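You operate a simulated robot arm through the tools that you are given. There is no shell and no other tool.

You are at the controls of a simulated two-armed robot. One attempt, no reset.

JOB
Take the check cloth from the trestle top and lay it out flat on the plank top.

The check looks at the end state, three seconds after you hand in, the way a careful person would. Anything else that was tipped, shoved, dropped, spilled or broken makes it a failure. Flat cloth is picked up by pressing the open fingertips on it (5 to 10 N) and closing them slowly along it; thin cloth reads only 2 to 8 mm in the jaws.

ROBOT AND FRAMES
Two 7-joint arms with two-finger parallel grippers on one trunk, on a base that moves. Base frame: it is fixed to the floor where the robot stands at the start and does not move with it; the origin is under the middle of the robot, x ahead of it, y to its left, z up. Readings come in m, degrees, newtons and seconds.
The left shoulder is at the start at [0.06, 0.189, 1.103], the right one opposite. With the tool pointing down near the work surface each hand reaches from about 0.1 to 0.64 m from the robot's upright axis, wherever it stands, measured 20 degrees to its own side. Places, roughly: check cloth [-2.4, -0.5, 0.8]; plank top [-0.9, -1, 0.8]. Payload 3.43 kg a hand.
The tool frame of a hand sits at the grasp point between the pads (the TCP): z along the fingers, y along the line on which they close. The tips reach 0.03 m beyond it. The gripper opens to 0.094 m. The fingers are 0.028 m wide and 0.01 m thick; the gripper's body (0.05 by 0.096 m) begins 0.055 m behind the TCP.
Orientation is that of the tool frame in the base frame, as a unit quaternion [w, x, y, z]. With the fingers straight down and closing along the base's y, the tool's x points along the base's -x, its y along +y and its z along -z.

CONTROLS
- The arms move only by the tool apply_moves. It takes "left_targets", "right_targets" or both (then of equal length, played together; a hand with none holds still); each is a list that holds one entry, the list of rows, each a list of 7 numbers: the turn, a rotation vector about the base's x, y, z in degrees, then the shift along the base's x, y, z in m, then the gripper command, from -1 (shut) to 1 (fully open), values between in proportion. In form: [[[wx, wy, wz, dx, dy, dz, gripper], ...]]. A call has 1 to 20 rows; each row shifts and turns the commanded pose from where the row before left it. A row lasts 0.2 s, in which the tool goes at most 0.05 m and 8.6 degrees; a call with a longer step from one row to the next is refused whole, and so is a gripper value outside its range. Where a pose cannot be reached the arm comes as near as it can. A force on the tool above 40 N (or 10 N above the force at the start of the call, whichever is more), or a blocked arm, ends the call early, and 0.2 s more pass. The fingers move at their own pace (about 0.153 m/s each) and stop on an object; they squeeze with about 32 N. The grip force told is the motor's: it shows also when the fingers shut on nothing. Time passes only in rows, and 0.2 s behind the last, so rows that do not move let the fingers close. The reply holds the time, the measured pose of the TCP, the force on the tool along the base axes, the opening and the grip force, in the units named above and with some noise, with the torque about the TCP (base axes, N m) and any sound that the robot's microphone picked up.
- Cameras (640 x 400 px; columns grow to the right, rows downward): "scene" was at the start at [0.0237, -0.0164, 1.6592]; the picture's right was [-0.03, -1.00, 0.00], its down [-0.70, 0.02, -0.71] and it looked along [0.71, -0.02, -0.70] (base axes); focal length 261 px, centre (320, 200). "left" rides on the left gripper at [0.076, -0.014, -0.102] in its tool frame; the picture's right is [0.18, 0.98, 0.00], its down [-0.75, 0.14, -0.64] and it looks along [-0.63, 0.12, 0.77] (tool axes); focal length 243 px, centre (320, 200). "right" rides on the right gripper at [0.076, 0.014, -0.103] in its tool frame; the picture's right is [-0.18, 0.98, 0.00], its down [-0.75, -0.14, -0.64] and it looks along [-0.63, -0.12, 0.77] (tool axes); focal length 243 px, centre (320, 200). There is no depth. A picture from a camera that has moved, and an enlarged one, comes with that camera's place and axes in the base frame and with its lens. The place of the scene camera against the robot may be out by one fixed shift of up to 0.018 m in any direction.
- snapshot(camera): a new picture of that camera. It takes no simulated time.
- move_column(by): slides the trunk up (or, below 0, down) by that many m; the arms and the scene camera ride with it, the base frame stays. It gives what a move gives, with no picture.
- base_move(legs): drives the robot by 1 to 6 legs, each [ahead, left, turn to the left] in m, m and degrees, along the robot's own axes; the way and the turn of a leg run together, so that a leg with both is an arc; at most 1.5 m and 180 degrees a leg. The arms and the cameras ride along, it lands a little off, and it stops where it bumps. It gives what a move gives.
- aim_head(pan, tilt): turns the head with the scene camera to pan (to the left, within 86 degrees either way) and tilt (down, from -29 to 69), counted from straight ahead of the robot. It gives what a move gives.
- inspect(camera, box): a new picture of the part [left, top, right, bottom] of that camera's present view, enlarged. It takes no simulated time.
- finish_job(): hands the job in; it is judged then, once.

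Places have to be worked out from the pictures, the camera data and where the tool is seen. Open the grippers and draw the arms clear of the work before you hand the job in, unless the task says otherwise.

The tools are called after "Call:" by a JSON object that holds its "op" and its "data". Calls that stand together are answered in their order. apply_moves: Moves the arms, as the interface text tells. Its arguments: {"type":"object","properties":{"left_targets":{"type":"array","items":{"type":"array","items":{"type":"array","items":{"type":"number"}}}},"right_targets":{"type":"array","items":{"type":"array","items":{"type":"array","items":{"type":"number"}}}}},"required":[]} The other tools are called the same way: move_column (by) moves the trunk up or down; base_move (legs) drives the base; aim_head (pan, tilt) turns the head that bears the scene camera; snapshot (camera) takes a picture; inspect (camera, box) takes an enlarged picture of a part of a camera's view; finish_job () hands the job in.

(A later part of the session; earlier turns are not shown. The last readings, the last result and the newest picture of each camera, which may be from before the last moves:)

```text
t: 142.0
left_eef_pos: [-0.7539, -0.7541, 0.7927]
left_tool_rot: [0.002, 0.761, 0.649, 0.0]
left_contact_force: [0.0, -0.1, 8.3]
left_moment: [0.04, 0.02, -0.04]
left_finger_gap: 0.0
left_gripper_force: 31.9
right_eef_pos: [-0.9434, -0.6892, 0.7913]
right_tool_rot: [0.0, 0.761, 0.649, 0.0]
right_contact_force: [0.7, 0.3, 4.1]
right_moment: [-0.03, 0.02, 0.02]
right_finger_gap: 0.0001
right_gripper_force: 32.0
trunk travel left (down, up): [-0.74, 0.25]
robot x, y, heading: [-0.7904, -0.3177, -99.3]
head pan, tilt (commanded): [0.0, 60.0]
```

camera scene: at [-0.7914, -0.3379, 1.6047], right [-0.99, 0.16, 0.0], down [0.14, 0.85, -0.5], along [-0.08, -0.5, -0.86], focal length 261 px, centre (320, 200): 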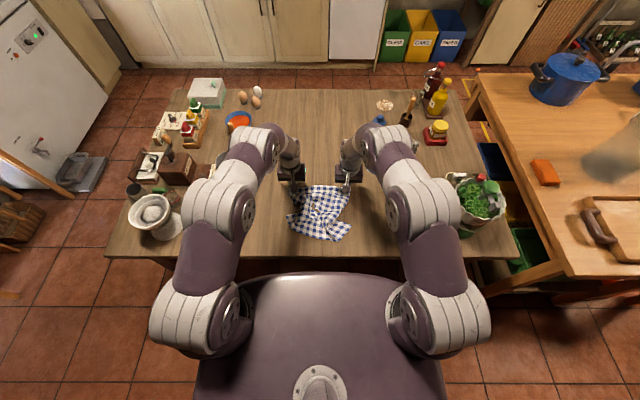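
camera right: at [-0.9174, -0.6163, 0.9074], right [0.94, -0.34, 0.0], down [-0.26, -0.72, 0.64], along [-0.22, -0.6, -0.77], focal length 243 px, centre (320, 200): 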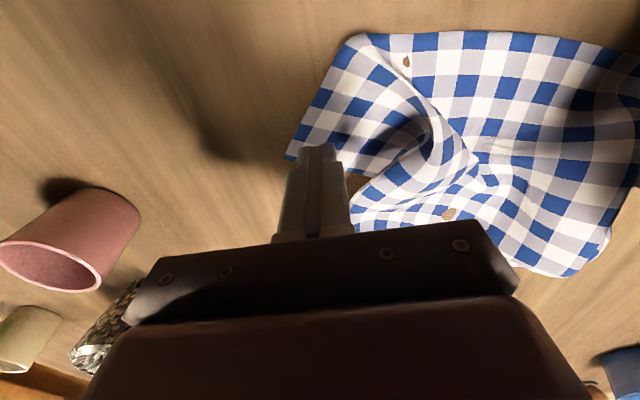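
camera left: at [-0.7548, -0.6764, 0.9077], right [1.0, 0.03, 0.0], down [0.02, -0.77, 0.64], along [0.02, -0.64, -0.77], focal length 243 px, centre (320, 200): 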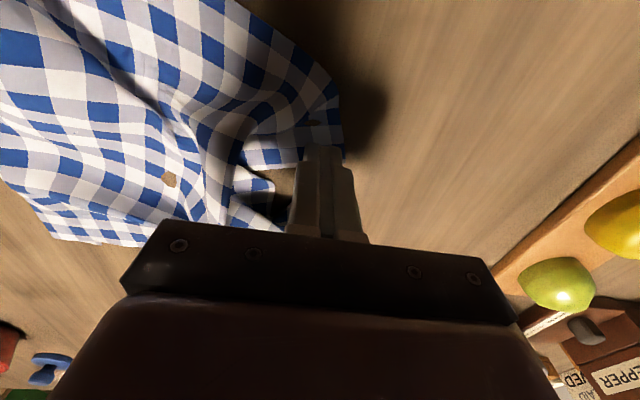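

Contact on both (8 N, 4 N). I press to ~16 N and drag D left/near and C right/near by about 6 cm.

Call:
{"op": "apply_moves", "data": {"left_targets": [[[0, 0, 0, 0, 0, -0.001, -1], [0, 0, 0, 0.0047, 0.0043, 0, -1], [0, 0, 0, 0.0047, 0.0043, 0, -1], [0, 0, 0, 0.0047, 0.0043, 0, -1], [0, 0, 0, 0.0047, 0.0043, 0, -1], [0, 0, 0, 0.0047, 0.0043, 0, -1], [0, 0, 0, 0, 0, 0, -1]]], "right_targets": [[[0, 0, 0, 0, 0, -0.0015, -1], [0, 0, 0, -0.0045, 0.0037, 0, -1], [0, 0, 0, -0.0045, 0.0037, 0, -1], [0, 0, 0, -0.0045, 0.0037, 0, -1], [0, 0, 0, -0.0045, 0.0037, 0, -1], [0, 0, 0, -0.0045, 0.0037, 0, -1], [0, 0, 0, 0, 0, 0, -1]]]}}

Call:
{"op": "inspect", "data": {"camera": "scene", "box": [260, 150, 380, 250]}}

Call:
{"op": "snapshot", "data": {"camera": "left"}}

Call:
{"op": "snapshot", "data": {"camera": "right"}}

```text
t: 143.6
left_eef_pos: [-0.7286, -0.731, 0.7909]
left_tool_rot: [0.002, 0.761, 0.649, 0.0]
left_contact_force: [-4.3, -3.5, 20.5]
left_moment: [0.05, 0.16, 0.06]
left_finger_gap: 0.0
left_gripper_force: 32.2
right_eef_pos: [-0.9658, -0.6698, 0.7915]
right_tool_rot: [0.002, 0.761, 0.649, -0.001]
right_contact_force: [6.9, -7.3, 38.2]
right_moment: [-0.09, -0.28, -0.08]
right_finger_gap: 0.0
right_gripper_force: 32.3
trunk travel left (down, up): [-0.74, 0.25]
robot x, y, heading: [-0.7952, -0.321, -99.0]
head pan, tilt (commanded): [0.0, 60.0]
```

```text
4.00 times, centred on (320, 200) of scene
camera zoom: at [-0.7904, -0.3389, 1.604], right [-0.99, 0.16, 0.0], down [0.14, 0.85, -0.5], along [-0.08, -0.5, -0.86], focal length 1044 px, centre (320, 200)
```

zoom: 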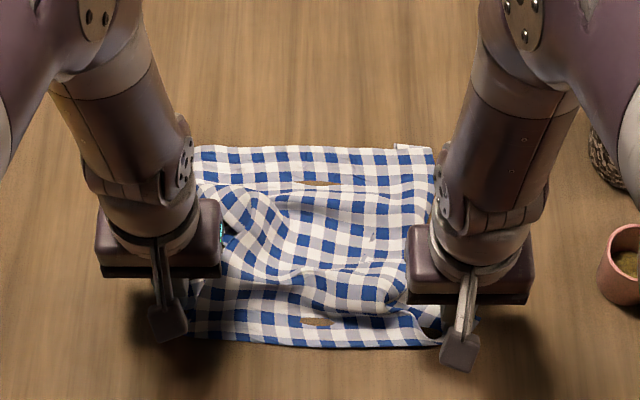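

```text
taken
camera left: at [-0.7304, -0.6538, 0.8942], right [1.0, 0.03, 0.0], down [0.02, -0.76, 0.65], along [0.02, -0.64, -0.76], focal length 243 px, centre (320, 200)
```

left: 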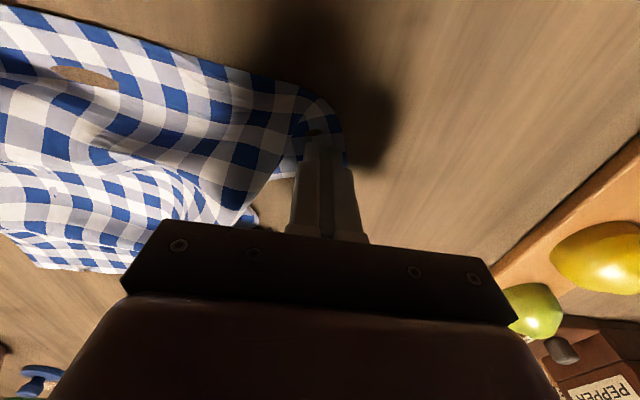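

```text
taken
camera right: at [-0.9389, -0.5972, 0.8943], right [0.94, -0.34, 0.0], down [-0.26, -0.72, 0.64], along [-0.22, -0.61, -0.76], focal length 243 px, centre (320, 200)
```

right: 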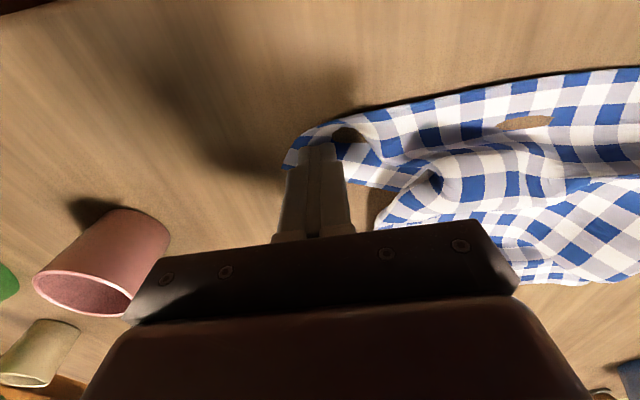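

Excellent – the hem is straightening and the ridges are opening. I ease the right press and keep pulling the two near corners apart another 2 cm each.

Call:
{"op": "apply_moves", "data": {"left_targets": [[[0, 0, 0, 0, 0, 0, -1], [0, 0, 0, 0.004, 0.0008, 0, -1], [0, 0, 0, 0.004, 0.0008, 0, -1], [0, 0, 0, 0.004, 0.0008, 0, -1], [0, 0, 0, 0.004, 0.0008, 0, -1], [0, 0, 0, 0.004, 0.0008, 0, -1], [0, 0, 0, 0, 0, 0, -1]]], "right_targets": [[[0, 0, 0, 0, 0, 0.0015, -1], [0, 0, 0, -0.004, 0.001, 0, -1], [0, 0, 0, -0.004, 0.001, 0, -1], [0, 0, 0, -0.004, 0.001, 0, -1], [0, 0, 0, -0.004, 0.001, 0, -1], [0, 0, 0, -0.004, 0.001, 0, -1], [0, 0, 0, 0, 0, 0, -1]]]}}

Call:
{"op": "inspect", "data": {"camera": "scene", "box": [260, 150, 380, 250]}}

Call:
{"op": "snapshot", "data": {"camera": "left"}}

Call:
{"op": "snapshot", "data": {"camera": "right"}}

```text
t: 145.2
left_eef_pos: [-0.7102, -0.7263, 0.7912]
left_tool_rot: [0.003, 0.761, 0.649, 0.0]
left_contact_force: [-13.2, -0.5, 33.5]
left_moment: [0.2, 0.45, 0.21]
left_finger_gap: 0.0
left_gripper_force: 32.0
right_eef_pos: [-0.9865, -0.6634, 0.7921]
right_tool_rot: [0.001, 0.76, 0.649, 0.0]
right_contact_force: [5.4, 0.3, 8.0]
right_moment: [0.01, -0.17, -0.05]
right_finger_gap: 0.0003
right_gripper_force: 31.7
trunk travel left (down, up): [-0.74, 0.25]
robot x, y, heading: [-0.7915, -0.3222, -98.9]
head pan, tilt (commanded): [0.0, 60.0]
```

```text
4.00 times, centred on (320, 200) of scene
camera zoom: at [-0.7938, -0.3387, 1.6038], right [-0.99, 0.16, 0.0], down [0.14, 0.85, -0.5], along [-0.08, -0.5, -0.86], focal length 1044 px, centre (320, 200)
```

zoom: 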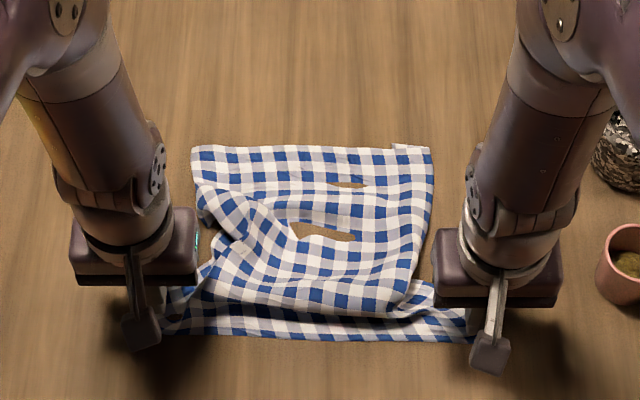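

```text
taken
camera left: at [-0.7126, -0.6497, 0.8942], right [1.0, 0.03, 0.01], down [0.02, -0.76, 0.65], along [0.02, -0.64, -0.76], focal length 243 px, centre (320, 200)
```

left: 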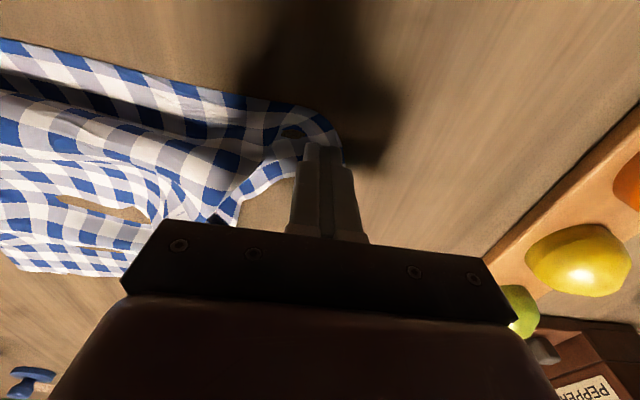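

```text
taken
camera right: at [-0.9612, -0.5906, 0.8948], right [0.94, -0.34, 0.0], down [-0.26, -0.72, 0.64], along [-0.21, -0.6, -0.77], focal length 243 px, centre (320, 200)
```

right: 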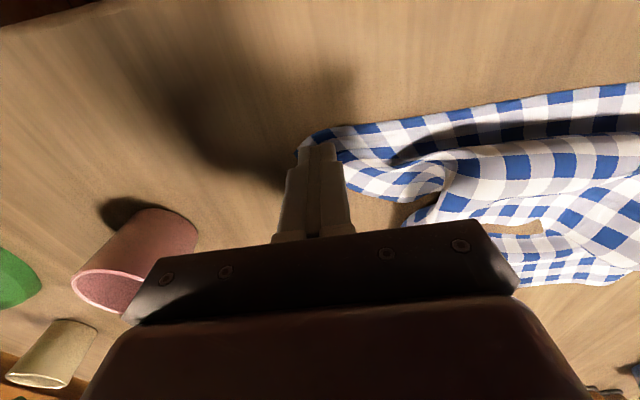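

The hem is now straight between D and C with a fold parallel behind it. I balance the pressing forces and drag both near corners straight back toward the robot 4 cm to pull that fold out.

Call:
{"op": "apply_moves", "data": {"left_targets": [[[0, 0, 0, 0, 0, 0.0012, -1], [0, 0, 0, 0.0008, 0.0049, 0, -1], [0, 0, 0, 0.0008, 0.0049, 0, -1], [0, 0, 0, 0.0008, 0.0049, 0, -1], [0, 0, 0, 0.0008, 0.0049, 0, -1], [0, 0, 0, 0.0008, 0.0049, 0, -1], [0, 0, 0, 0, 0, 0, -1]]], "right_targets": [[[0, 0, 0, 0, 0, -0.0012, -1], [0, 0, 0, 0.0006, 0.0039, 0, -1], [0, 0, 0, 0.0006, 0.0039, 0, -1], [0, 0, 0, 0.0006, 0.0039, 0, -1], [0, 0, 0, 0.0006, 0.0039, 0, -1], [0, 0, 0, 0.0006, 0.0039, 0, -1], [0, 0, 0, 0, 0, 0, -1]]]}}

Call:
{"op": "inspect", "data": {"camera": "scene", "box": [260, 150, 380, 250]}}

Call:
{"op": "snapshot", "data": {"camera": "left"}}

Call:
{"op": "snapshot", "data": {"camera": "right"}}

```text
t: 146.3
left_eef_pos: [-0.7063, -0.7116, 0.7937]
left_tool_rot: [0.002, 0.761, 0.649, 0.0]
left_contact_force: [1.5, -0.2, 5.7]
left_moment: [-0.01, 0.01, 0.0]
left_finger_gap: 0.0002
left_gripper_force: 31.7
right_eef_pos: [-0.9828, -0.6549, 0.7915]
right_tool_rot: [0.002, 0.76, 0.649, -0.001]
right_contact_force: [2.1, 1.0, 18.0]
right_moment: [0.11, -0.17, -0.04]
right_finger_gap: 0.0
right_gripper_force: 32.0
trunk travel left (down, up): [-0.74, 0.25]
robot x, y, heading: [-0.793, -0.3203, -99.0]
head pan, tilt (commanded): [0.0, 60.0]
stopped in row 5 (right hand): the force on the tool passed its limit at 41 N (the readings are from after the stop); the commanded pose is now the measured one
```

```text
4.00 times, centred on (320, 200) of scene
camera zoom: at [-0.791, -0.34, 1.6034], right [-0.99, 0.16, 0.0], down [0.14, 0.85, -0.5], along [-0.08, -0.5, -0.87], focal length 1044 px, centre (320, 200)
```

zoom: 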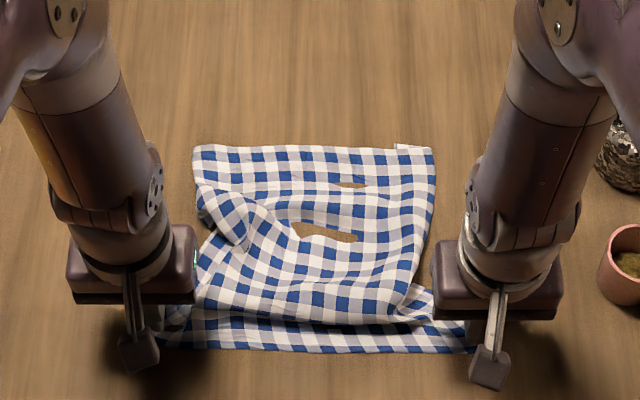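

```text
taken
camera left: at [-0.7082, -0.6341, 0.8946], right [1.0, 0.03, 0.0], down [0.02, -0.77, 0.64], along [0.02, -0.64, -0.77], focal length 243 px, centre (320, 200)
```

left: 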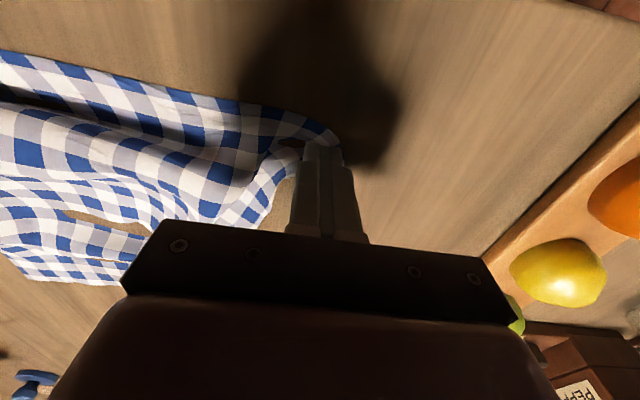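

```text
taken
camera right: at [-0.9568, -0.5809, 0.8942], right [0.94, -0.34, 0.0], down [-0.26, -0.72, 0.65], along [-0.22, -0.61, -0.76], focal length 243 px, centre (320, 200)
```

right: 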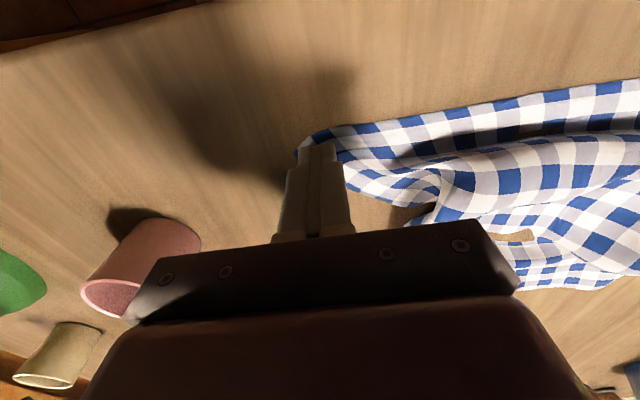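

The body just slides along, so I'll instead re-grip the near corners and lift, letting gravity open the folded far corners. I raise both hands and turn the grippers 90° so that they will close across the hem (no sideways gathering).

Call:
{"op": "apply_moves", "data": {"left_targets": [[[0, 0, 0, 0, 0, 0.03, -1], [0, 0, 0, 0, 0, 0.04, -1], [0, 0, 0, 0, 0, 0.04, -1], [0, 0, 8.2, 0, 0, 0, -1], [0, 0, 8.2, 0, 0, 0, -1], [0, 0, 8.2, 0, 0, 0, -1], [0, 0, 8.2, 0, 0, 0, -1], [0, 0, 8.2, 0, 0, 0, -1], [0, 0, 8.2, 0, 0, 0, -1], [0, 0, 8.2, 0, 0, 0, -1], [0, 0, 8.2, 0, 0, 0, -1], [0, 0, 8.2, 0, 0, 0, -1], [0, 0, 8.1, 0, 0, 0, -1], [0, 0, 8.1, 0, 0, 0, -1], [0, 0, 0, 0, 0, 0, -1]]], "right_targets": [[[0, 0, 0, 0, 0, 0.03, -1], [0, 0, 0, 0, 0, 0.04, -1], [0, 0, 0, 0, 0, 0.04, -1], [0, 0, -8.2, 0, 0, 0, -1], [0, 0, -8.2, 0, 0, 0, -1], [0, 0, -8.2, 0, 0, 0, -1], [0, 0, -8.2, 0, 0, 0, -1], [0, 0, -8.2, 0, 0, 0, -1], [0, 0, -8.2, 0, 0, 0, -1], [0, 0, -8.2, 0, 0, 0, -1], [0, 0, -8.2, 0, 0, 0, -1], [0, 0, -8.2, 0, 0, 0, -1], [0, 0, -8.1, 0, 0, 0, -1], [0, 0, -8.1, 0, 0, 0, -1], [0, 0, 0, 0, 0, 0, -1]]]}}

Call:
{"op": "snapshot", "data": {"camera": "scene"}}

Call:
{"op": "snapshot", "data": {"camera": "left"}}

Call:
{"op": "snapshot", "data": {"camera": "right"}}

```text
t: 149.5
left_eef_pos: [-0.7076, -0.7127, 0.9017]
left_tool_rot: [0.0, 0.078, 0.997, 0.002]
left_contact_force: [0.1, -0.3, -0.2]
left_moment: [0.01, 0.0, -0.02]
left_finger_gap: 0.0
left_gripper_force: 32.3
right_eef_pos: [-0.9841, -0.6558, 0.9004]
right_tool_rot: [0.0, 0.997, -0.081, -0.001]
right_contact_force: [-0.1, -0.7, 0.0]
right_moment: [0.01, 0.02, -0.02]
right_finger_gap: 0.0
right_gripper_force: 31.9
trunk travel left (down, up): [-0.74, 0.25]
robot x, y, heading: [-0.7928, -0.3224, -99.2]
head pan, tilt (commanded): [0.0, 60.0]
```

```text
taken
camera scene: at [-0.7921, -0.3429, 1.6038], right [-0.99, 0.16, 0.0], down [0.14, 0.86, -0.5], along [-0.08, -0.49, -0.87], focal length 261 px, centre (320, 200)
```

scene: 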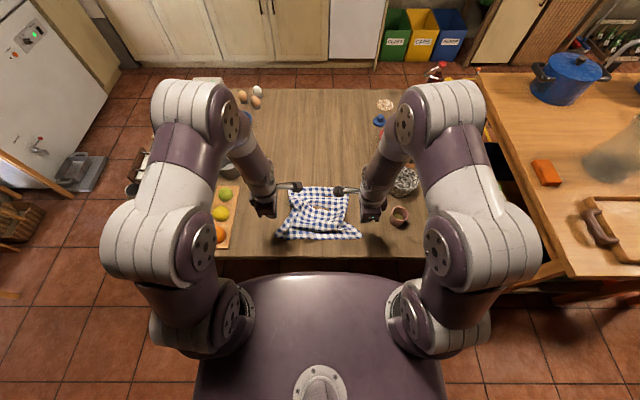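

```text
taken
camera left: at [-0.7834, -0.7155, 1.0044], right [-0.03, 1.0, 0.01], down [0.77, 0.02, 0.64], along [0.64, 0.02, -0.77], focal length 243 px, centre (320, 200)
```

left: 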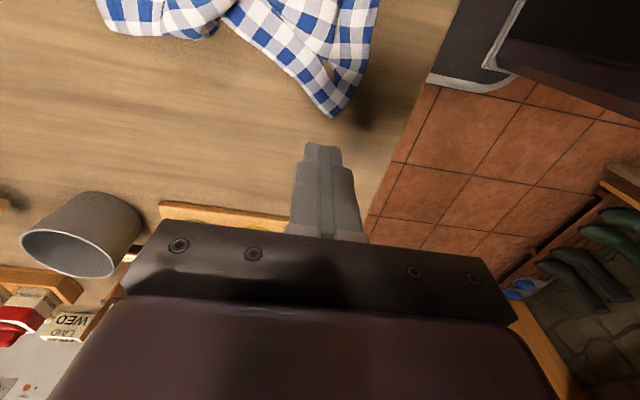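

```text
taken
camera right: at [-0.9101, -0.6814, 1.0037], right [-0.34, -0.94, 0.0], down [-0.72, 0.26, 0.64], along [-0.61, 0.22, -0.76], focal length 243 px, centre (320, 200)
```

right: 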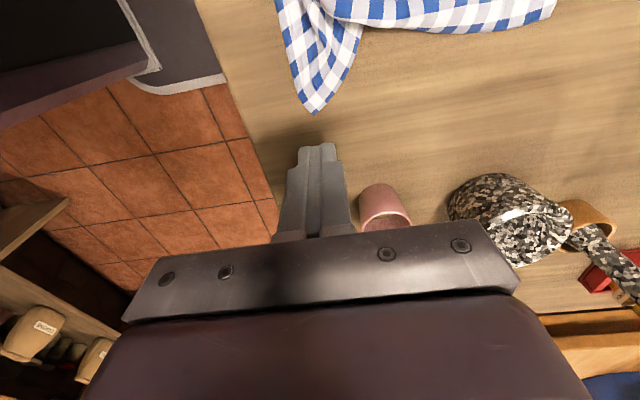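

Both wrists turned fine, and these views also show that the robot's base front is well behind the table edge, so I can stand closer if needed. I take a closer look at the two near corners.

Call:
{"op": "inspect", "data": {"camera": "left", "box": [90, 0, 410, 200]}}

Call:
{"op": "inspect", "data": {"camera": "right", "box": [240, 0, 560, 200]}}

Call:
{"op": "inspect", "data": {"camera": "scene", "box": [270, 180, 370, 245]}}

```text
2.00 times, centred on (250, 100) of left
camera zoom: at [-0.7834, -0.7155, 1.0044], right [-0.03, 1.0, 0.01], down [0.77, 0.02, 0.64], along [0.64, 0.02, -0.77], focal length 485 px, centre (460, 400)
```

zoom: 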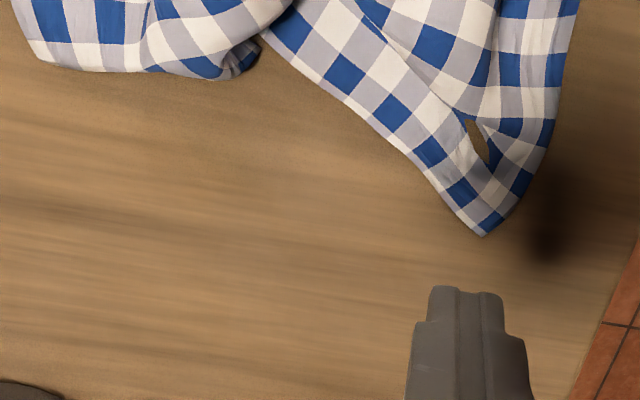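

```text
2.00 times, centred on (400, 100) of right
camera zoom: at [-0.9101, -0.6814, 1.0037], right [-0.34, -0.94, 0.0], down [-0.72, 0.26, 0.64], along [-0.61, 0.22, -0.76], focal length 485 px, centre (160, 400)
```

zoom: 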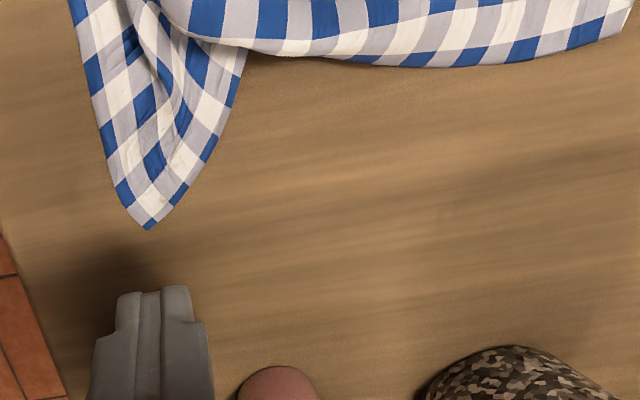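

```text
6.15 times, centred on (320, 212) of scene
camera zoom: at [-0.7921, -0.3429, 1.6038], right [-0.99, 0.16, 0.0], down [0.14, 0.86, -0.5], along [-0.08, -0.49, -0.87], focal length 1606 px, centre (320, 123)
```

zoom: 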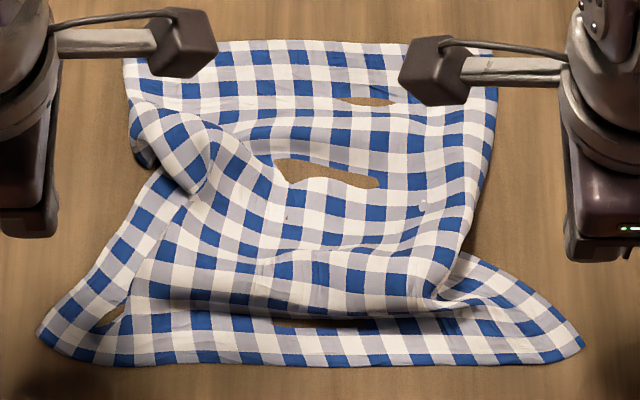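

The near corners C(-0.996,-0.645) and D(-0.690,-0.701) now form flat wedges, good for pinching across. The base front is only ~0.05–0.1 m ahead of the axis, so I move 5 cm closer, then position the turned, opened grippers over the two wedges.

Call:
{"op": "base_move", "data": {"legs": [[0.05, 0, 0]]}}

```text
t: 150.4
left_eef_pos: [-0.7152, -0.7603, 0.9013]
left_tool_rot: [-0.001, 0.079, 0.997, 0.002]
left_contact_force: [0.5, 0.1, -0.2]
left_moment: [-0.02, 0.0, 0.01]
left_finger_gap: 0.0001
left_gripper_force: 32.2
right_eef_pos: [-0.9911, -0.7034, 0.9011]
right_tool_rot: [0.0, 0.997, -0.079, -0.002]
right_contact_force: [0.6, -0.2, -0.4]
right_moment: [0.0, -0.02, -0.03]
right_finger_gap: 0.0001
right_gripper_force: 32.4
trunk travel left (down, up): [-0.74, 0.25]
robot x, y, heading: [-0.8, -0.3722, -98.9]
head pan, tilt (commanded): [0.0, 60.0]
```

Now I move the left gripper over D's wedge and the right over C's wedge, opening to 70 mm and turning ~15° to align with each wedge axis.

Call:
{"op": "apply_moves", "data": {"left_targets": [[[0, 0, 7.5, -0.0023, 0.0272, 0, 0.49], [0, 0, 7.5, -0.0023, 0.0273, 0, 0.49], [0, 0, 0, 0, 0, 0, 0.49], [0, 0, 0, 0, 0, -0.03, 0.49], [0, 0, 0, 0, 0, -0.03, 0.49], [0, 0, 0, 0, 0, -0.01, 0.49], [0, 0, 0, 0, 0, 0, 0.49]]], "right_targets": [[[0, 0, -6.5, 0.0113, 0.023, 0, 0.49], [0, 0, -6.5, 0.0114, 0.023, 0, 0.49], [0, 0, 0, 0, 0, 0, 0.49], [0, 0, 0, 0, 0, -0.03, 0.49], [0, 0, 0, 0, 0, -0.03, 0.49], [0, 0, 0, 0, 0, -0.01, 0.49], [0, 0, 0, 0, 0, 0, 0.49]]]}}

Call:
{"op": "snapshot", "data": {"camera": "left"}}

Call:
{"op": "snapshot", "data": {"camera": "right"}}

Call:
{"op": "snapshot", "data": {"camera": "scene"}}

```text
t: 152.0
left_eef_pos: [-0.7192, -0.7061, 0.8304]
left_tool_rot: [-0.002, -0.053, 0.999, 0.002]
left_contact_force: [0.1, 0.0, 0.3]
left_moment: [-0.01, -0.02, 0.01]
left_finger_gap: 0.07
left_gripper_force: 0.0
right_eef_pos: [-0.9687, -0.6571, 0.8298]
right_tool_rot: [0.0, 0.981, -0.192, -0.003]
right_contact_force: [0.1, 0.7, -0.3]
right_moment: [0.0, 0.0, 0.0]
right_finger_gap: 0.0698
right_gripper_force: 0.1
trunk travel left (down, up): [-0.74, 0.25]
robot x, y, heading: [-0.8008, -0.3692, -98.8]
head pan, tilt (commanded): [0.0, 60.0]
```

```text
taken
camera left: at [-0.7928, -0.7297, 0.9343], right [-0.29, 0.96, 0.01], down [0.74, 0.22, 0.64], along [0.61, 0.19, -0.77], focal length 243 px, centre (320, 200)
```

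left: 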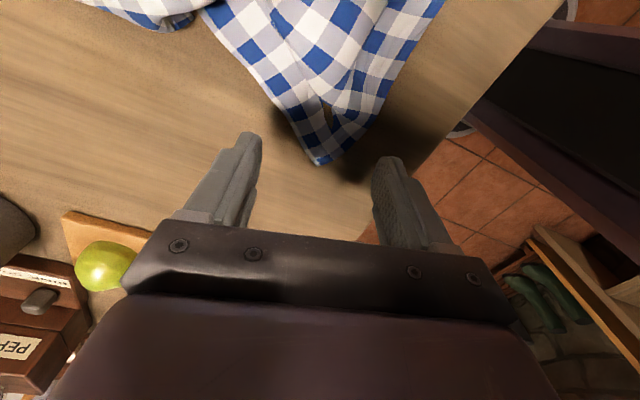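

```text
taken
camera right: at [-0.903, -0.6998, 0.9337], right [-0.54, -0.84, 0.0], down [-0.64, 0.41, 0.64], along [-0.54, 0.35, -0.76], focal length 243 px, centre (320, 200)
```

right: 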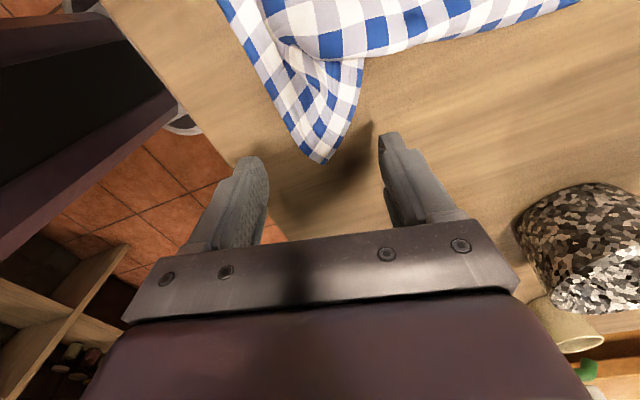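

```text
taken
camera scene: at [-0.8, -0.3923, 1.6038], right [-0.99, 0.16, 0.0], down [0.14, 0.86, -0.5], along [-0.08, -0.49, -0.87], focal length 261 px, centre (320, 200)
```

scene: 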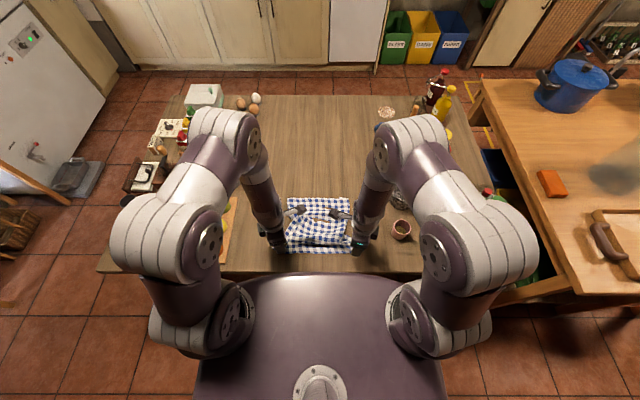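

Both open grippers straddle their wedges. I descend close to the table.

Call:
{"op": "apply_moves", "data": {"left_targets": [[[0, 0, 0, 0, 0, -0.012, 0.49], [0, 0, 0, 0, 0, -0.012, 0.49], [0, 0, 0, 0, 0, -0.01, 0.49], [0, 0, 0, 0, 0, 0, 0.49]]], "right_targets": [[[0, 0, 0, 0, 0, -0.012, 0.49], [0, 0, 0, 0, 0, -0.012, 0.49], [0, 0, 0, 0, 0, -0.01, 0.49], [0, 0, 0, 0, 0, 0, 0.49]]]}}

Call:
{"op": "snapshot", "data": {"camera": "left"}}

Call:
{"op": "snapshot", "data": {"camera": "right"}}

```text
t: 153.0
left_eef_pos: [-0.7198, -0.7072, 0.7978]
left_tool_rot: [0.0, -0.051, 0.999, 0.001]
left_contact_force: [1.1, -0.6, 0.2]
left_moment: [0.0, -0.01, -0.02]
left_finger_gap: 0.07
left_gripper_force: 0.0
right_eef_pos: [-0.9695, -0.657, 0.796]
right_tool_rot: [0.0, 0.982, -0.191, -0.002]
right_contact_force: [0.0, -1.0, -0.7]
right_moment: [-0.04, 0.02, 0.01]
right_finger_gap: 0.0701
right_gripper_force: 0.1
trunk travel left (down, up): [-0.74, 0.25]
robot x, y, heading: [-0.7996, -0.3696, -98.9]
head pan, tilt (commanded): [0.0, 60.0]
```

```text
taken
camera left: at [-0.7924, -0.73, 0.9005], right [-0.28, 0.96, 0.01], down [0.74, 0.22, 0.64], along [0.61, 0.19, -0.77], focal length 243 px, centre (320, 200)
```

left: 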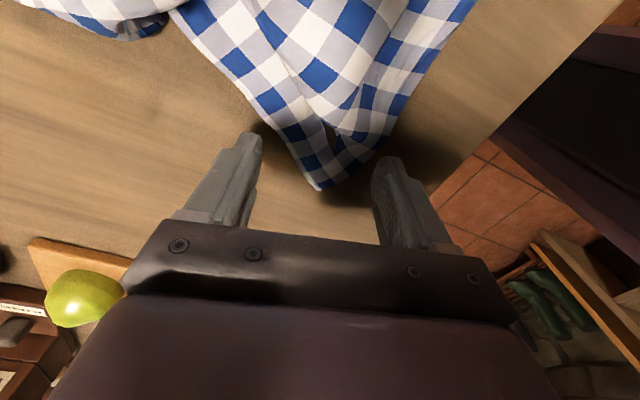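

```text
taken
camera right: at [-0.9031, -0.6997, 0.9], right [-0.54, -0.84, 0.0], down [-0.64, 0.41, 0.64], along [-0.54, 0.35, -0.76], focal length 243 px, centre (320, 200)
```

right: 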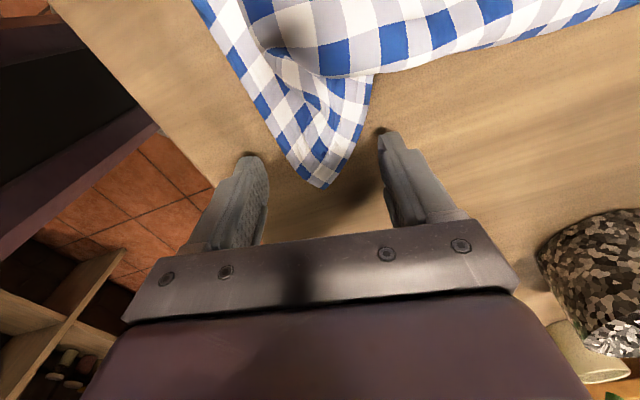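

Both straddle their wedges neatly. I touch down lightly on the bare table on both sides of each wedge.

Call:
{"op": "apply_moves", "data": {"left_targets": [[[0, 0, 0, 0, 0, -0.003, 0.49], [0, 0, 0, 0, 0, -0.002, 0.49], [0, 0, 0, 0, 0, -0.001, 0.49], [0, 0, 0, 0, 0, 0, 0.49]]], "right_targets": [[[0, 0, 0, 0, 0, -0.002, 0.49], [0, 0, 0, 0, 0, -0.002, 0.49], [0, 0, 0, 0, 0, -0.001, 0.49], [0, 0, 0, 0, 0, 0, 0.49]]]}}

```text
t: 154.0
left_eef_pos: [-0.7196, -0.7079, 0.7913]
left_tool_rot: [-0.002, -0.051, 0.999, 0.002]
left_contact_force: [-0.5, -0.7, 1.9]
left_moment: [0.04, 0.05, 0.02]
left_finger_gap: 0.07
left_gripper_force: 0.1
right_eef_pos: [-0.9689, -0.6569, 0.7919]
right_tool_rot: [0.001, 0.981, -0.192, -0.002]
right_contact_force: [0.2, -0.2, -0.1]
right_moment: [-0.02, 0.04, -0.04]
right_finger_gap: 0.0701
right_gripper_force: 0.0
trunk travel left (down, up): [-0.74, 0.25]
robot x, y, heading: [-0.7999, -0.3729, -99.1]
head pan, tilt (commanded): [0.0, 60.0]
```

Call:
{"op": "apply_moves", "data": {"left_targets": [[[0, 0, 0, 0, 0, -0.0004, 0.49], [0, 0, 0, 0, 0, 0, 0.49]]], "right_targets": [[[0, 0, 0, 0, 0, -0.0012, 0.49], [0, 0, 0, 0, 0, 0, 0.49]]]}}

```text
t: 154.6
left_eef_pos: [-0.7206, -0.7072, 0.7903]
left_tool_rot: [-0.001, -0.052, 0.999, 0.002]
left_contact_force: [-1.2, 0.3, 7.3]
left_moment: [0.22, 0.16, 0.03]
left_finger_gap: 0.0701
left_gripper_force: 0.0
right_eef_pos: [-0.9683, -0.6579, 0.7912]
right_tool_rot: [0.0, 0.982, -0.191, -0.003]
right_contact_force: [0.8, 0.0, 0.3]
right_moment: [-0.03, -0.01, 0.02]
right_finger_gap: 0.0698
right_gripper_force: 0.0
trunk travel left (down, up): [-0.74, 0.25]
robot x, y, heading: [-0.7985, -0.3732, -99.1]
head pan, tilt (commanded): [0.0, 60.0]
```

Left reads 7 N on its near finger; I tilt it 0.25° to balance, and lower the right another millimetre.

Call:
{"op": "apply_moves", "data": {"left_targets": [[[0.25, 0, 0, 0, 0, 0, 0.49], [0, 0, 0, 0, 0, 0, 0.49], [0, 0, 0, 0, 0, 0, 0.49]]], "right_targets": [[[0, 0, 0, 0, 0, -0.0006, 0.49], [0, 0, 0, 0, 0, -0.0006, 0.49], [0, 0, 0, 0, 0, 0, 0.49]]]}}

```text
t: 155.4
left_eef_pos: [-0.7197, -0.7067, 0.7916]
left_tool_rot: [-0.001, -0.052, 0.999, 0.004]
left_contact_force: [0.3, -0.4, 2.2]
left_moment: [0.04, 0.05, 0.05]
left_finger_gap: 0.0696
left_gripper_force: 0.0
right_eef_pos: [-0.9678, -0.6575, 0.7902]
right_tool_rot: [0.001, 0.982, -0.191, -0.002]
right_contact_force: [-0.6, 0.7, 13.4]
right_moment: [0.48, -0.36, 0.17]
right_finger_gap: 0.0704
right_gripper_force: 0.9
trunk travel left (down, up): [-0.74, 0.25]
robot x, y, heading: [-0.8002, -0.3711, -99.2]
head pan, tilt (commanded): [0.0, 60.0]
```

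Left is now balanced at 2 N; the right presses 13 N on its near finger, so I tilt it 0.3° and raise it slightly, with the left down 0.4 mm.

Call:
{"op": "apply_moves", "data": {"left_targets": [[[0, 0, 0, 0, 0, -0.0004, 0.49], [0, 0, 0, 0, 0, 0, 0.49], [0, 0, 0, 0, 0, 0, 0.49]]], "right_targets": [[[0.28, -0.11, 0, 0, 0, 0.0004, 0.49], [0, 0, 0, 0, 0, 0, 0.49], [0, 0, 0, 0, 0, 0, 0.49]]]}}

```text
t: 156.2
left_eef_pos: [-0.719, -0.7075, 0.7902]
left_tool_rot: [-0.001, -0.052, 0.999, 0.004]
left_contact_force: [1.9, -0.6, 11.4]
left_moment: [0.42, 0.13, -0.07]
left_finger_gap: 0.0697
left_gripper_force: 0.1
right_eef_pos: [-0.969, -0.6575, 0.7895]
right_tool_rot: [-0.001, 0.981, -0.192, -0.001]
right_contact_force: [-2.1, -0.4, 7.4]
right_moment: [-0.29, 0.06, -0.12]
right_finger_gap: 0.0704
right_gripper_force: 0.3
trunk travel left (down, up): [-0.74, 0.25]
robot x, y, heading: [-0.8002, -0.3688, -99.1]
head pan, tilt (commanded): [0.0, 60.0]
```

Nearly balanced. I trim both slightly and begin closing slowly to gather each wedge between the fingers.

Call:
{"op": "apply_moves", "data": {"left_targets": [[[0.12, 0, 0, 0, 0, 0.0002, 0.49], [0, 0, 0, 0, 0, 0, 0.42], [0, 0, 0, 0, 0, 0, 0.36], [0, 0, 0, 0, 0, 0, 0.3], [0, 0, 0, 0, 0, 0, 0.24], [0, 0, 0, 0, 0, 0, 0.18], [0, 0, 0, 0, 0, 0, 0.12], [0, 0, 0, 0, 0, 0, 0.06], [0, 0, 0, 0, 0, 0, 0.0], [0, 0, 0, 0, 0, 0, -0.06], [0, 0, 0, 0, 0, 0, -0.12], [0, 0, 0, 0, 0, 0, -0.18]]], "right_targets": [[[-0.1, 0.04, 0, 0, 0, 0, 0.49], [0, 0, 0, 0, 0, 0, 0.42], [0, 0, 0, 0, 0, 0, 0.36], [0, 0, 0, 0, 0, 0, 0.3], [0, 0, 0, 0, 0, 0, 0.24], [0, 0, 0, 0, 0, 0, 0.18], [0, 0, 0, 0, 0, 0, 0.12], [0, 0, 0, 0, 0, 0, 0.06], [0, 0, 0, 0, 0, 0, 0.0], [0, 0, 0, 0, 0, 0, -0.06], [0, 0, 0, 0, 0, 0, -0.12], [0, 0, 0, 0, 0, 0, -0.18]]]}}

Call:
{"op": "snapshot", "data": {"camera": "left"}}

Call:
{"op": "snapshot", "data": {"camera": "right"}}

```text
t: 158.8
left_eef_pos: [-0.7189, -0.7062, 0.7905]
left_tool_rot: [-0.002, -0.052, 0.999, 0.006]
left_contact_force: [-1.2, -0.3, 7.5]
left_moment: [0.1, 0.12, -0.01]
left_finger_gap: 0.0382
left_gripper_force: 0.1
right_eef_pos: [-0.9685, -0.6564, 0.79]
right_tool_rot: [-0.001, 0.982, -0.191, -0.001]
right_contact_force: [0.8, 1.2, 7.7]
right_moment: [-0.12, -0.08, 0.09]
right_finger_gap: 0.0374
right_gripper_force: 0.1
trunk travel left (down, up): [-0.74, 0.25]
robot x, y, heading: [-0.8005, -0.3678, -99.0]
head pan, tilt (commanded): [0.0, 60.0]
```

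```text
taken
camera left: at [-0.7924, -0.7301, 0.8941], right [-0.28, 0.96, 0.01], down [0.74, 0.21, 0.64], along [0.61, 0.19, -0.77], focal length 243 px, centre (320, 200)
```

left: 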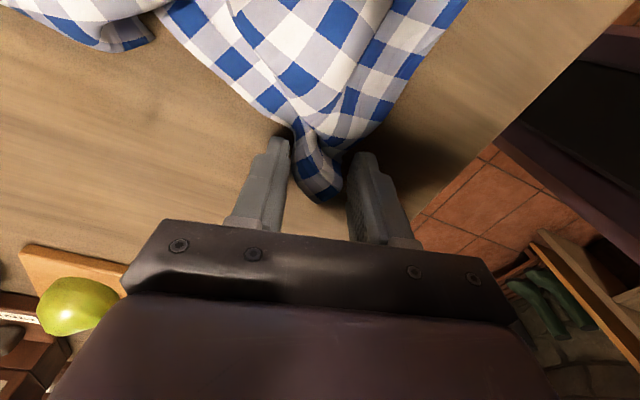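

```text
taken
camera right: at [-0.9029, -0.6998, 0.893], right [-0.54, -0.84, 0.0], down [-0.64, 0.41, 0.64], along [-0.54, 0.35, -0.76], focal length 243 px, centre (320, 200)
```

right: 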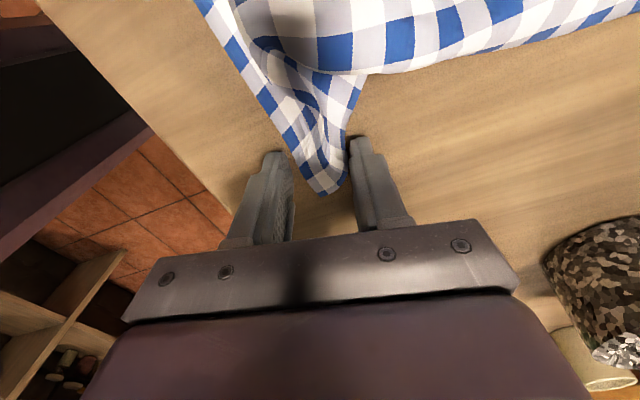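

The wedge edges are being pushed up between the fingers as intended. I finish closing slowly.

Call:
{"op": "apply_moves", "data": {"left_targets": [[[0, 0, 0, 0, 0, 0, -0.24], [0, 0, 0, 0, 0, 0, -0.3], [0, 0, 0, 0, 0, 0, -0.36], [0, 0, 0, 0, 0, 0, -0.42], [0, 0, 0, 0, 0, 0, -0.48], [0, 0, 0, 0, 0, 0, -0.54], [0, 0, 0, 0, 0, 0, -0.6], [0, 0, 0, 0, 0, 0, -0.66], [0, 0, 0, 0, 0, 0, -0.72], [0, 0, 0, 0, 0, 0, -0.78], [0, 0, 0, 0, 0, 0, -0.84], [0, 0, 0, 0, 0, 0, -0.9], [0, 0, 0, 0, 0, 0, -0.95], [0, 0, 0, 0, 0, 0, -1], [0, 0, 0, 0, 0, 0, -1], [0, 0, 0, 0, 0, 0, -1]]], "right_targets": [[[0, 0, 0, 0, 0, 0, -0.24], [0, 0, 0, 0, 0, 0, -0.3], [0, 0, 0, 0, 0, 0, -0.36], [0, 0, 0, 0, 0, 0, -0.42], [0, 0, 0, 0, 0, 0, -0.48], [0, 0, 0, 0, 0, 0, -0.54], [0, 0, 0, 0, 0, 0, -0.6], [0, 0, 0, 0, 0, 0, -0.66], [0, 0, 0, 0, 0, 0, -0.72], [0, 0, 0, 0, 0, 0, -0.78], [0, 0, 0, 0, 0, 0, -0.84], [0, 0, 0, 0, 0, 0, -0.9], [0, 0, 0, 0, 0, 0, -0.95], [0, 0, 0, 0, 0, 0, -1], [0, 0, 0, 0, 0, 0, -1], [0, 0, 0, 0, 0, 0, -1]]]}}

Call:
{"op": "snapshot", "data": {"camera": "left"}}

Call:
{"op": "snapshot", "data": {"camera": "right"}}

```text
t: 162.2
left_eef_pos: [-0.7202, -0.7056, 0.7901]
left_tool_rot: [-0.001, -0.052, 0.999, 0.006]
left_contact_force: [0.8, 0.1, 0.1]
left_moment: [-0.03, 0.0, 0.0]
left_finger_gap: 0.003
left_gripper_force: 31.9
right_eef_pos: [-0.9678, -0.6597, 0.7897]
right_tool_rot: [-0.002, 0.981, -0.192, -0.002]
right_contact_force: [-2.6, 1.0, 9.9]
right_moment: [-0.09, -0.03, -0.05]
right_finger_gap: 0.0055
right_gripper_force: 32.2
trunk travel left (down, up): [-0.74, 0.25]
robot x, y, heading: [-0.798, -0.3715, -99.2]
head pan, tilt (commanded): [0.0, 60.0]
```

```text
taken
camera left: at [-0.7924, -0.7302, 0.8939], right [-0.28, 0.96, 0.01], down [0.74, 0.21, 0.64], along [0.61, 0.19, -0.77], focal length 243 px, centre (320, 200)
```

left: 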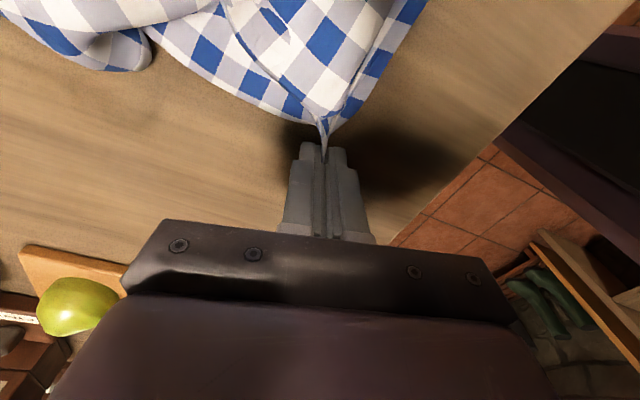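

```text
taken
camera right: at [-0.903, -0.7002, 0.893], right [-0.54, -0.84, 0.0], down [-0.64, 0.41, 0.64], along [-0.54, 0.35, -0.76], focal length 243 px, centre (320, 200)
```

right: 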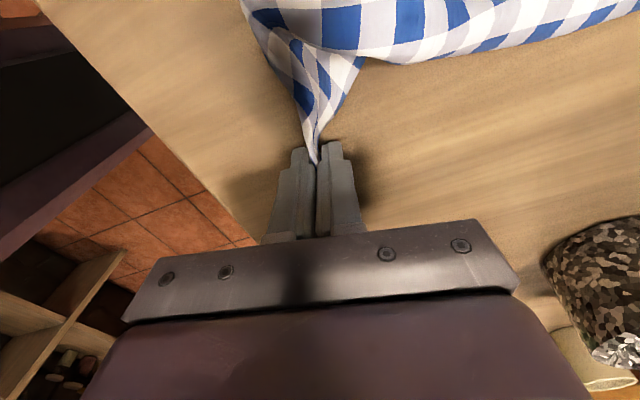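

Both corners are held right at their tips (3.0 mm and 5.5 mm). I lift with the arms first, then the trunk, so the cloth hangs from its near corners and the far folds can fall open.

Call:
{"op": "apply_moves", "data": {"left_targets": [[[0, 0, 0, 0, 0, 0.015, -1], [0, 0, 0, 0, 0, 0.02, -1], [0, 0, 0, 0, 0, 0.02, -1], [0, 0, 0, 0, 0, 0.02, -1], [0, 0, 0, 0, 0, 0.02, -1], [0, 0, 0, 0, 0, 0.02, -1], [0, 0, 0, 0, 0, 0.02, -1], [0, 0, 0, 0, 0, 0, -1]]], "right_targets": [[[0, 0, 0, 0, 0, 0.015, -1], [0, 0, 0, 0, 0, 0.02, -1], [0, 0, 0, 0, 0, 0.02, -1], [0, 0, 0, 0, 0, 0.02, -1], [0, 0, 0, 0, 0, 0.02, -1], [0, 0, 0, 0, 0, 0.02, -1], [0, 0, 0, 0, 0, 0.02, -1], [0, 0, 0, 0, 0, 0, -1]]]}}

Call:
{"op": "move_column", "data": {"by": 0.19}}

Call:
{"op": "snapshot", "data": {"camera": "scene"}}

Call:
{"op": "snapshot", "data": {"camera": "left"}}

Call:
{"op": "snapshot", "data": {"camera": "right"}}

```text
t: 164.0
left_eef_pos: [-0.7195, -0.7065, 0.9214]
left_tool_rot: [-0.003, -0.052, 0.999, 0.006]
left_contact_force: [-0.6, 0.3, 0.0]
left_moment: [0.0, -0.01, -0.01]
left_finger_gap: 0.0029
left_gripper_force: 32.3
left hand out of reach, approached as far as the arm can: row 7
right_eef_pos: [-0.9683, -0.657, 0.9255]
right_tool_rot: [-0.002, 0.982, -0.191, -0.001]
right_contact_force: [0.1, -0.1, 0.0]
right_moment: [0.02, 0.01, 0.02]
right_finger_gap: 0.0026
right_gripper_force: 31.7
trunk travel left (down, up): [-0.74, 0.25]
robot x, y, heading: [-0.7998, -0.3699, -99.1]
head pan, tilt (commanded): [0.0, 60.0]
```

```text
t: 166.1
left_eef_pos: [-0.7209, -0.7072, 1.111]
left_tool_rot: [-0.003, -0.052, 0.999, 0.006]
left_contact_force: [-0.4, 0.7, -0.5]
left_moment: [0.0, 0.02, -0.04]
left_finger_gap: 0.003
left_gripper_force: 32.1
right_eef_pos: [-0.9677, -0.6578, 1.1158]
right_tool_rot: [-0.001, 0.981, -0.192, -0.001]
right_contact_force: [0.5, -0.3, 0.3]
right_moment: [-0.01, -0.02, -0.02]
right_finger_gap: 0.0026
right_gripper_force: 32.4
trunk travel left (down, up): [-0.93, 0.06]
robot x, y, heading: [-0.7992, -0.3704, -99.1]
head pan, tilt (commanded): [0.0, 60.0]
```

```text
taken
camera scene: at [-0.7999, -0.392, 1.7937], right [-0.99, 0.16, 0.0], down [0.14, 0.86, -0.5], along [-0.08, -0.49, -0.87], focal length 261 px, centre (320, 200)
```

scene: 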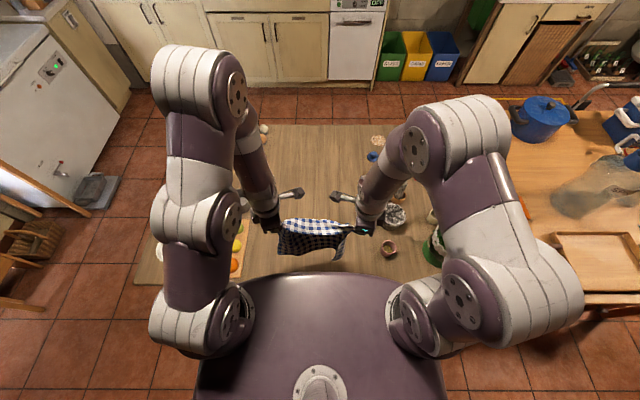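

```text
taken
camera left: at [-0.7927, -0.7302, 1.2139], right [-0.28, 0.96, 0.01], down [0.74, 0.21, 0.64], along [0.61, 0.19, -0.77], focal length 243 px, centre (320, 200)
```

left: 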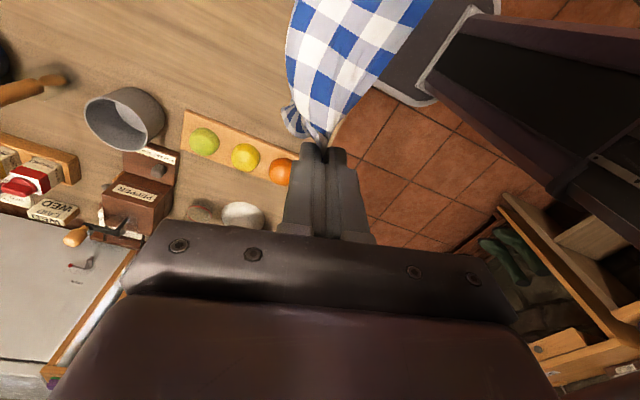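

```text
taken
camera right: at [-0.9026, -0.7006, 1.2176], right [-0.54, -0.84, 0.0], down [-0.64, 0.41, 0.64], along [-0.54, 0.35, -0.76], focal length 243 px, centre (320, 200)
```

right: 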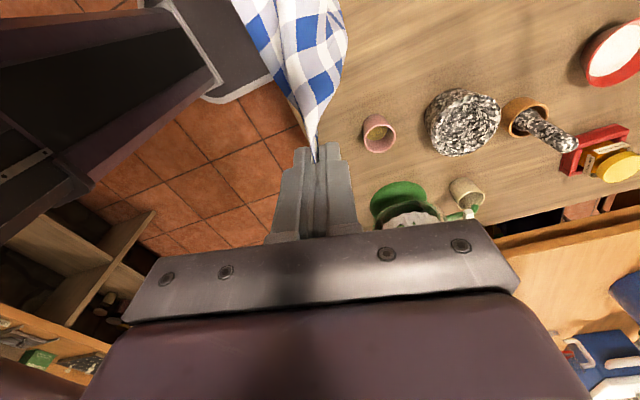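

The cloth hangs from its two near corners. I look closely at it from the head camera.

Call:
{"op": "inspect", "data": {"camera": "scene", "box": [250, 180, 390, 280]}}

```text
4.00 times, centred on (320, 230) of scene
camera zoom: at [-0.7999, -0.392, 1.7937], right [-0.99, 0.16, 0.0], down [0.14, 0.86, -0.5], along [-0.08, -0.49, -0.87], focal length 1044 px, centre (320, 80)
```

zoom: 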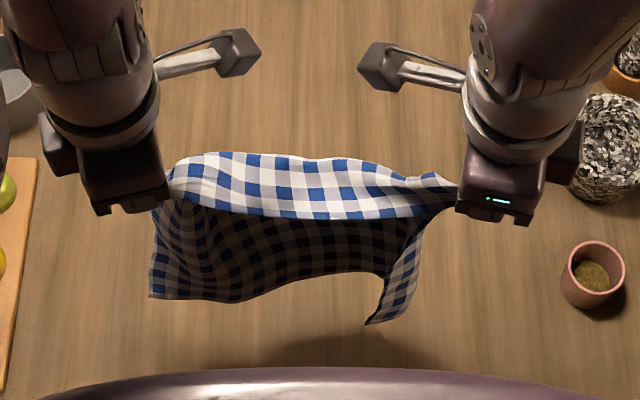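

The cloth hangs widely spread now, with only one lower corner still a bit curled. I move both hands forward over the free area so that its lower (far) edge can be set down first at the far side.

Call:
{"op": "apply_moves", "data": {"left_targets": [[[0, 0, 0, -0.0047, -0.0296, 0.003, -1], [0, 0, 0, -0.0047, -0.0296, 0.003, -1], [0, 0, 0, -0.0047, -0.0296, 0.003, -1], [0, 0, 0, -0.0047, -0.0296, 0.003, -1], [0, 0, 0, -0.0047, -0.0296, 0, -1], [0, 0, 0, -0.0047, -0.0296, 0, -1], [0, 0, 0, -0.0047, -0.0296, 0, -1], [0, 0, 0, -0.0047, -0.0296, 0, -1], [0, 0, 0, 0, 0, 0, -1]]], "right_targets": [[[0, 0, 0, -0.0047, -0.0296, 0.002, -1], [0, 0, 0, -0.0047, -0.0296, 0.002, -1], [0, 0, 0, -0.0047, -0.0296, 0.002, -1], [0, 0, 0, -0.0047, -0.0296, 0.002, -1], [0, 0, 0, -0.0047, -0.0296, 0, -1], [0, 0, 0, -0.0047, -0.0296, 0, -1], [0, 0, 0, -0.0047, -0.0296, 0, -1], [0, 0, 0, -0.0047, -0.0296, 0, -1], [0, 0, 0, 0, 0, 0, -1]]]}}

Call:
{"op": "inspect", "data": {"camera": "scene", "box": [230, 110, 410, 250]}}

Call:
{"op": "snapshot", "data": {"camera": "left"}}

Call:
{"op": "snapshot", "data": {"camera": "right"}}

```text
t: 168.1
left_eef_pos: [-0.7561, -0.9427, 1.125]
left_tool_rot: [-0.003, -0.052, 0.999, 0.005]
left_contact_force: [0.2, 1.5, -0.6]
left_moment: [-0.04, -0.02, -0.01]
left_finger_gap: 0.0028
left_gripper_force: 31.8
right_eef_pos: [-1.0053, -0.8948, 1.1234]
right_tool_rot: [-0.001, 0.982, -0.19, -0.001]
right_contact_force: [0.3, -1.1, -0.3]
right_moment: [0.0, 0.01, 0.03]
right_finger_gap: 0.0026
right_gripper_force: 31.7
trunk travel left (down, up): [-0.93, 0.06]
robot x, y, heading: [-0.7996, -0.3728, -99.5]
head pan, tilt (commanded): [0.0, 60.0]
```

```text
2.86 times, centred on (320, 180) of scene
camera zoom: at [-0.7997, -0.3906, 1.7938], right [-0.99, 0.16, 0.0], down [0.14, 0.85, -0.5], along [-0.08, -0.49, -0.87], focal length 746 px, centre (320, 257)
```

zoom: 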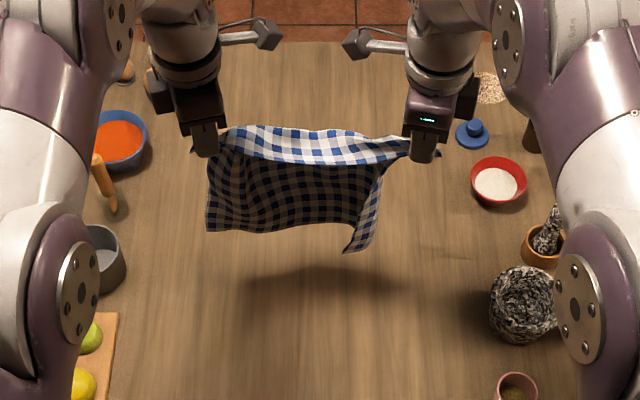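

```text
taken
camera left: at [-0.8297, -0.9667, 1.2271], right [-0.28, 0.96, 0.01], down [0.74, 0.21, 0.64], along [0.61, 0.19, -0.77], focal length 243 px, centre (320, 200)
```

left: 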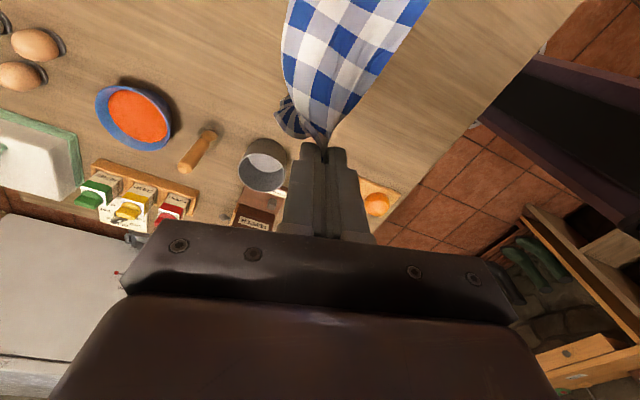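

```text
taken
camera right: at [-0.9395, -0.9372, 1.226], right [-0.54, -0.84, 0.0], down [-0.64, 0.41, 0.64], along [-0.54, 0.35, -0.76], focal length 243 px, centre (320, 200)
```

right: 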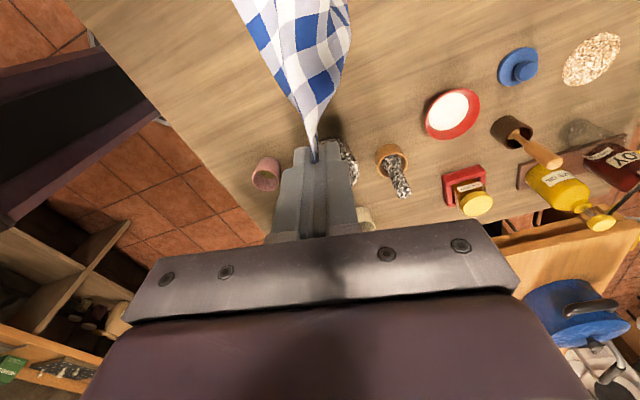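

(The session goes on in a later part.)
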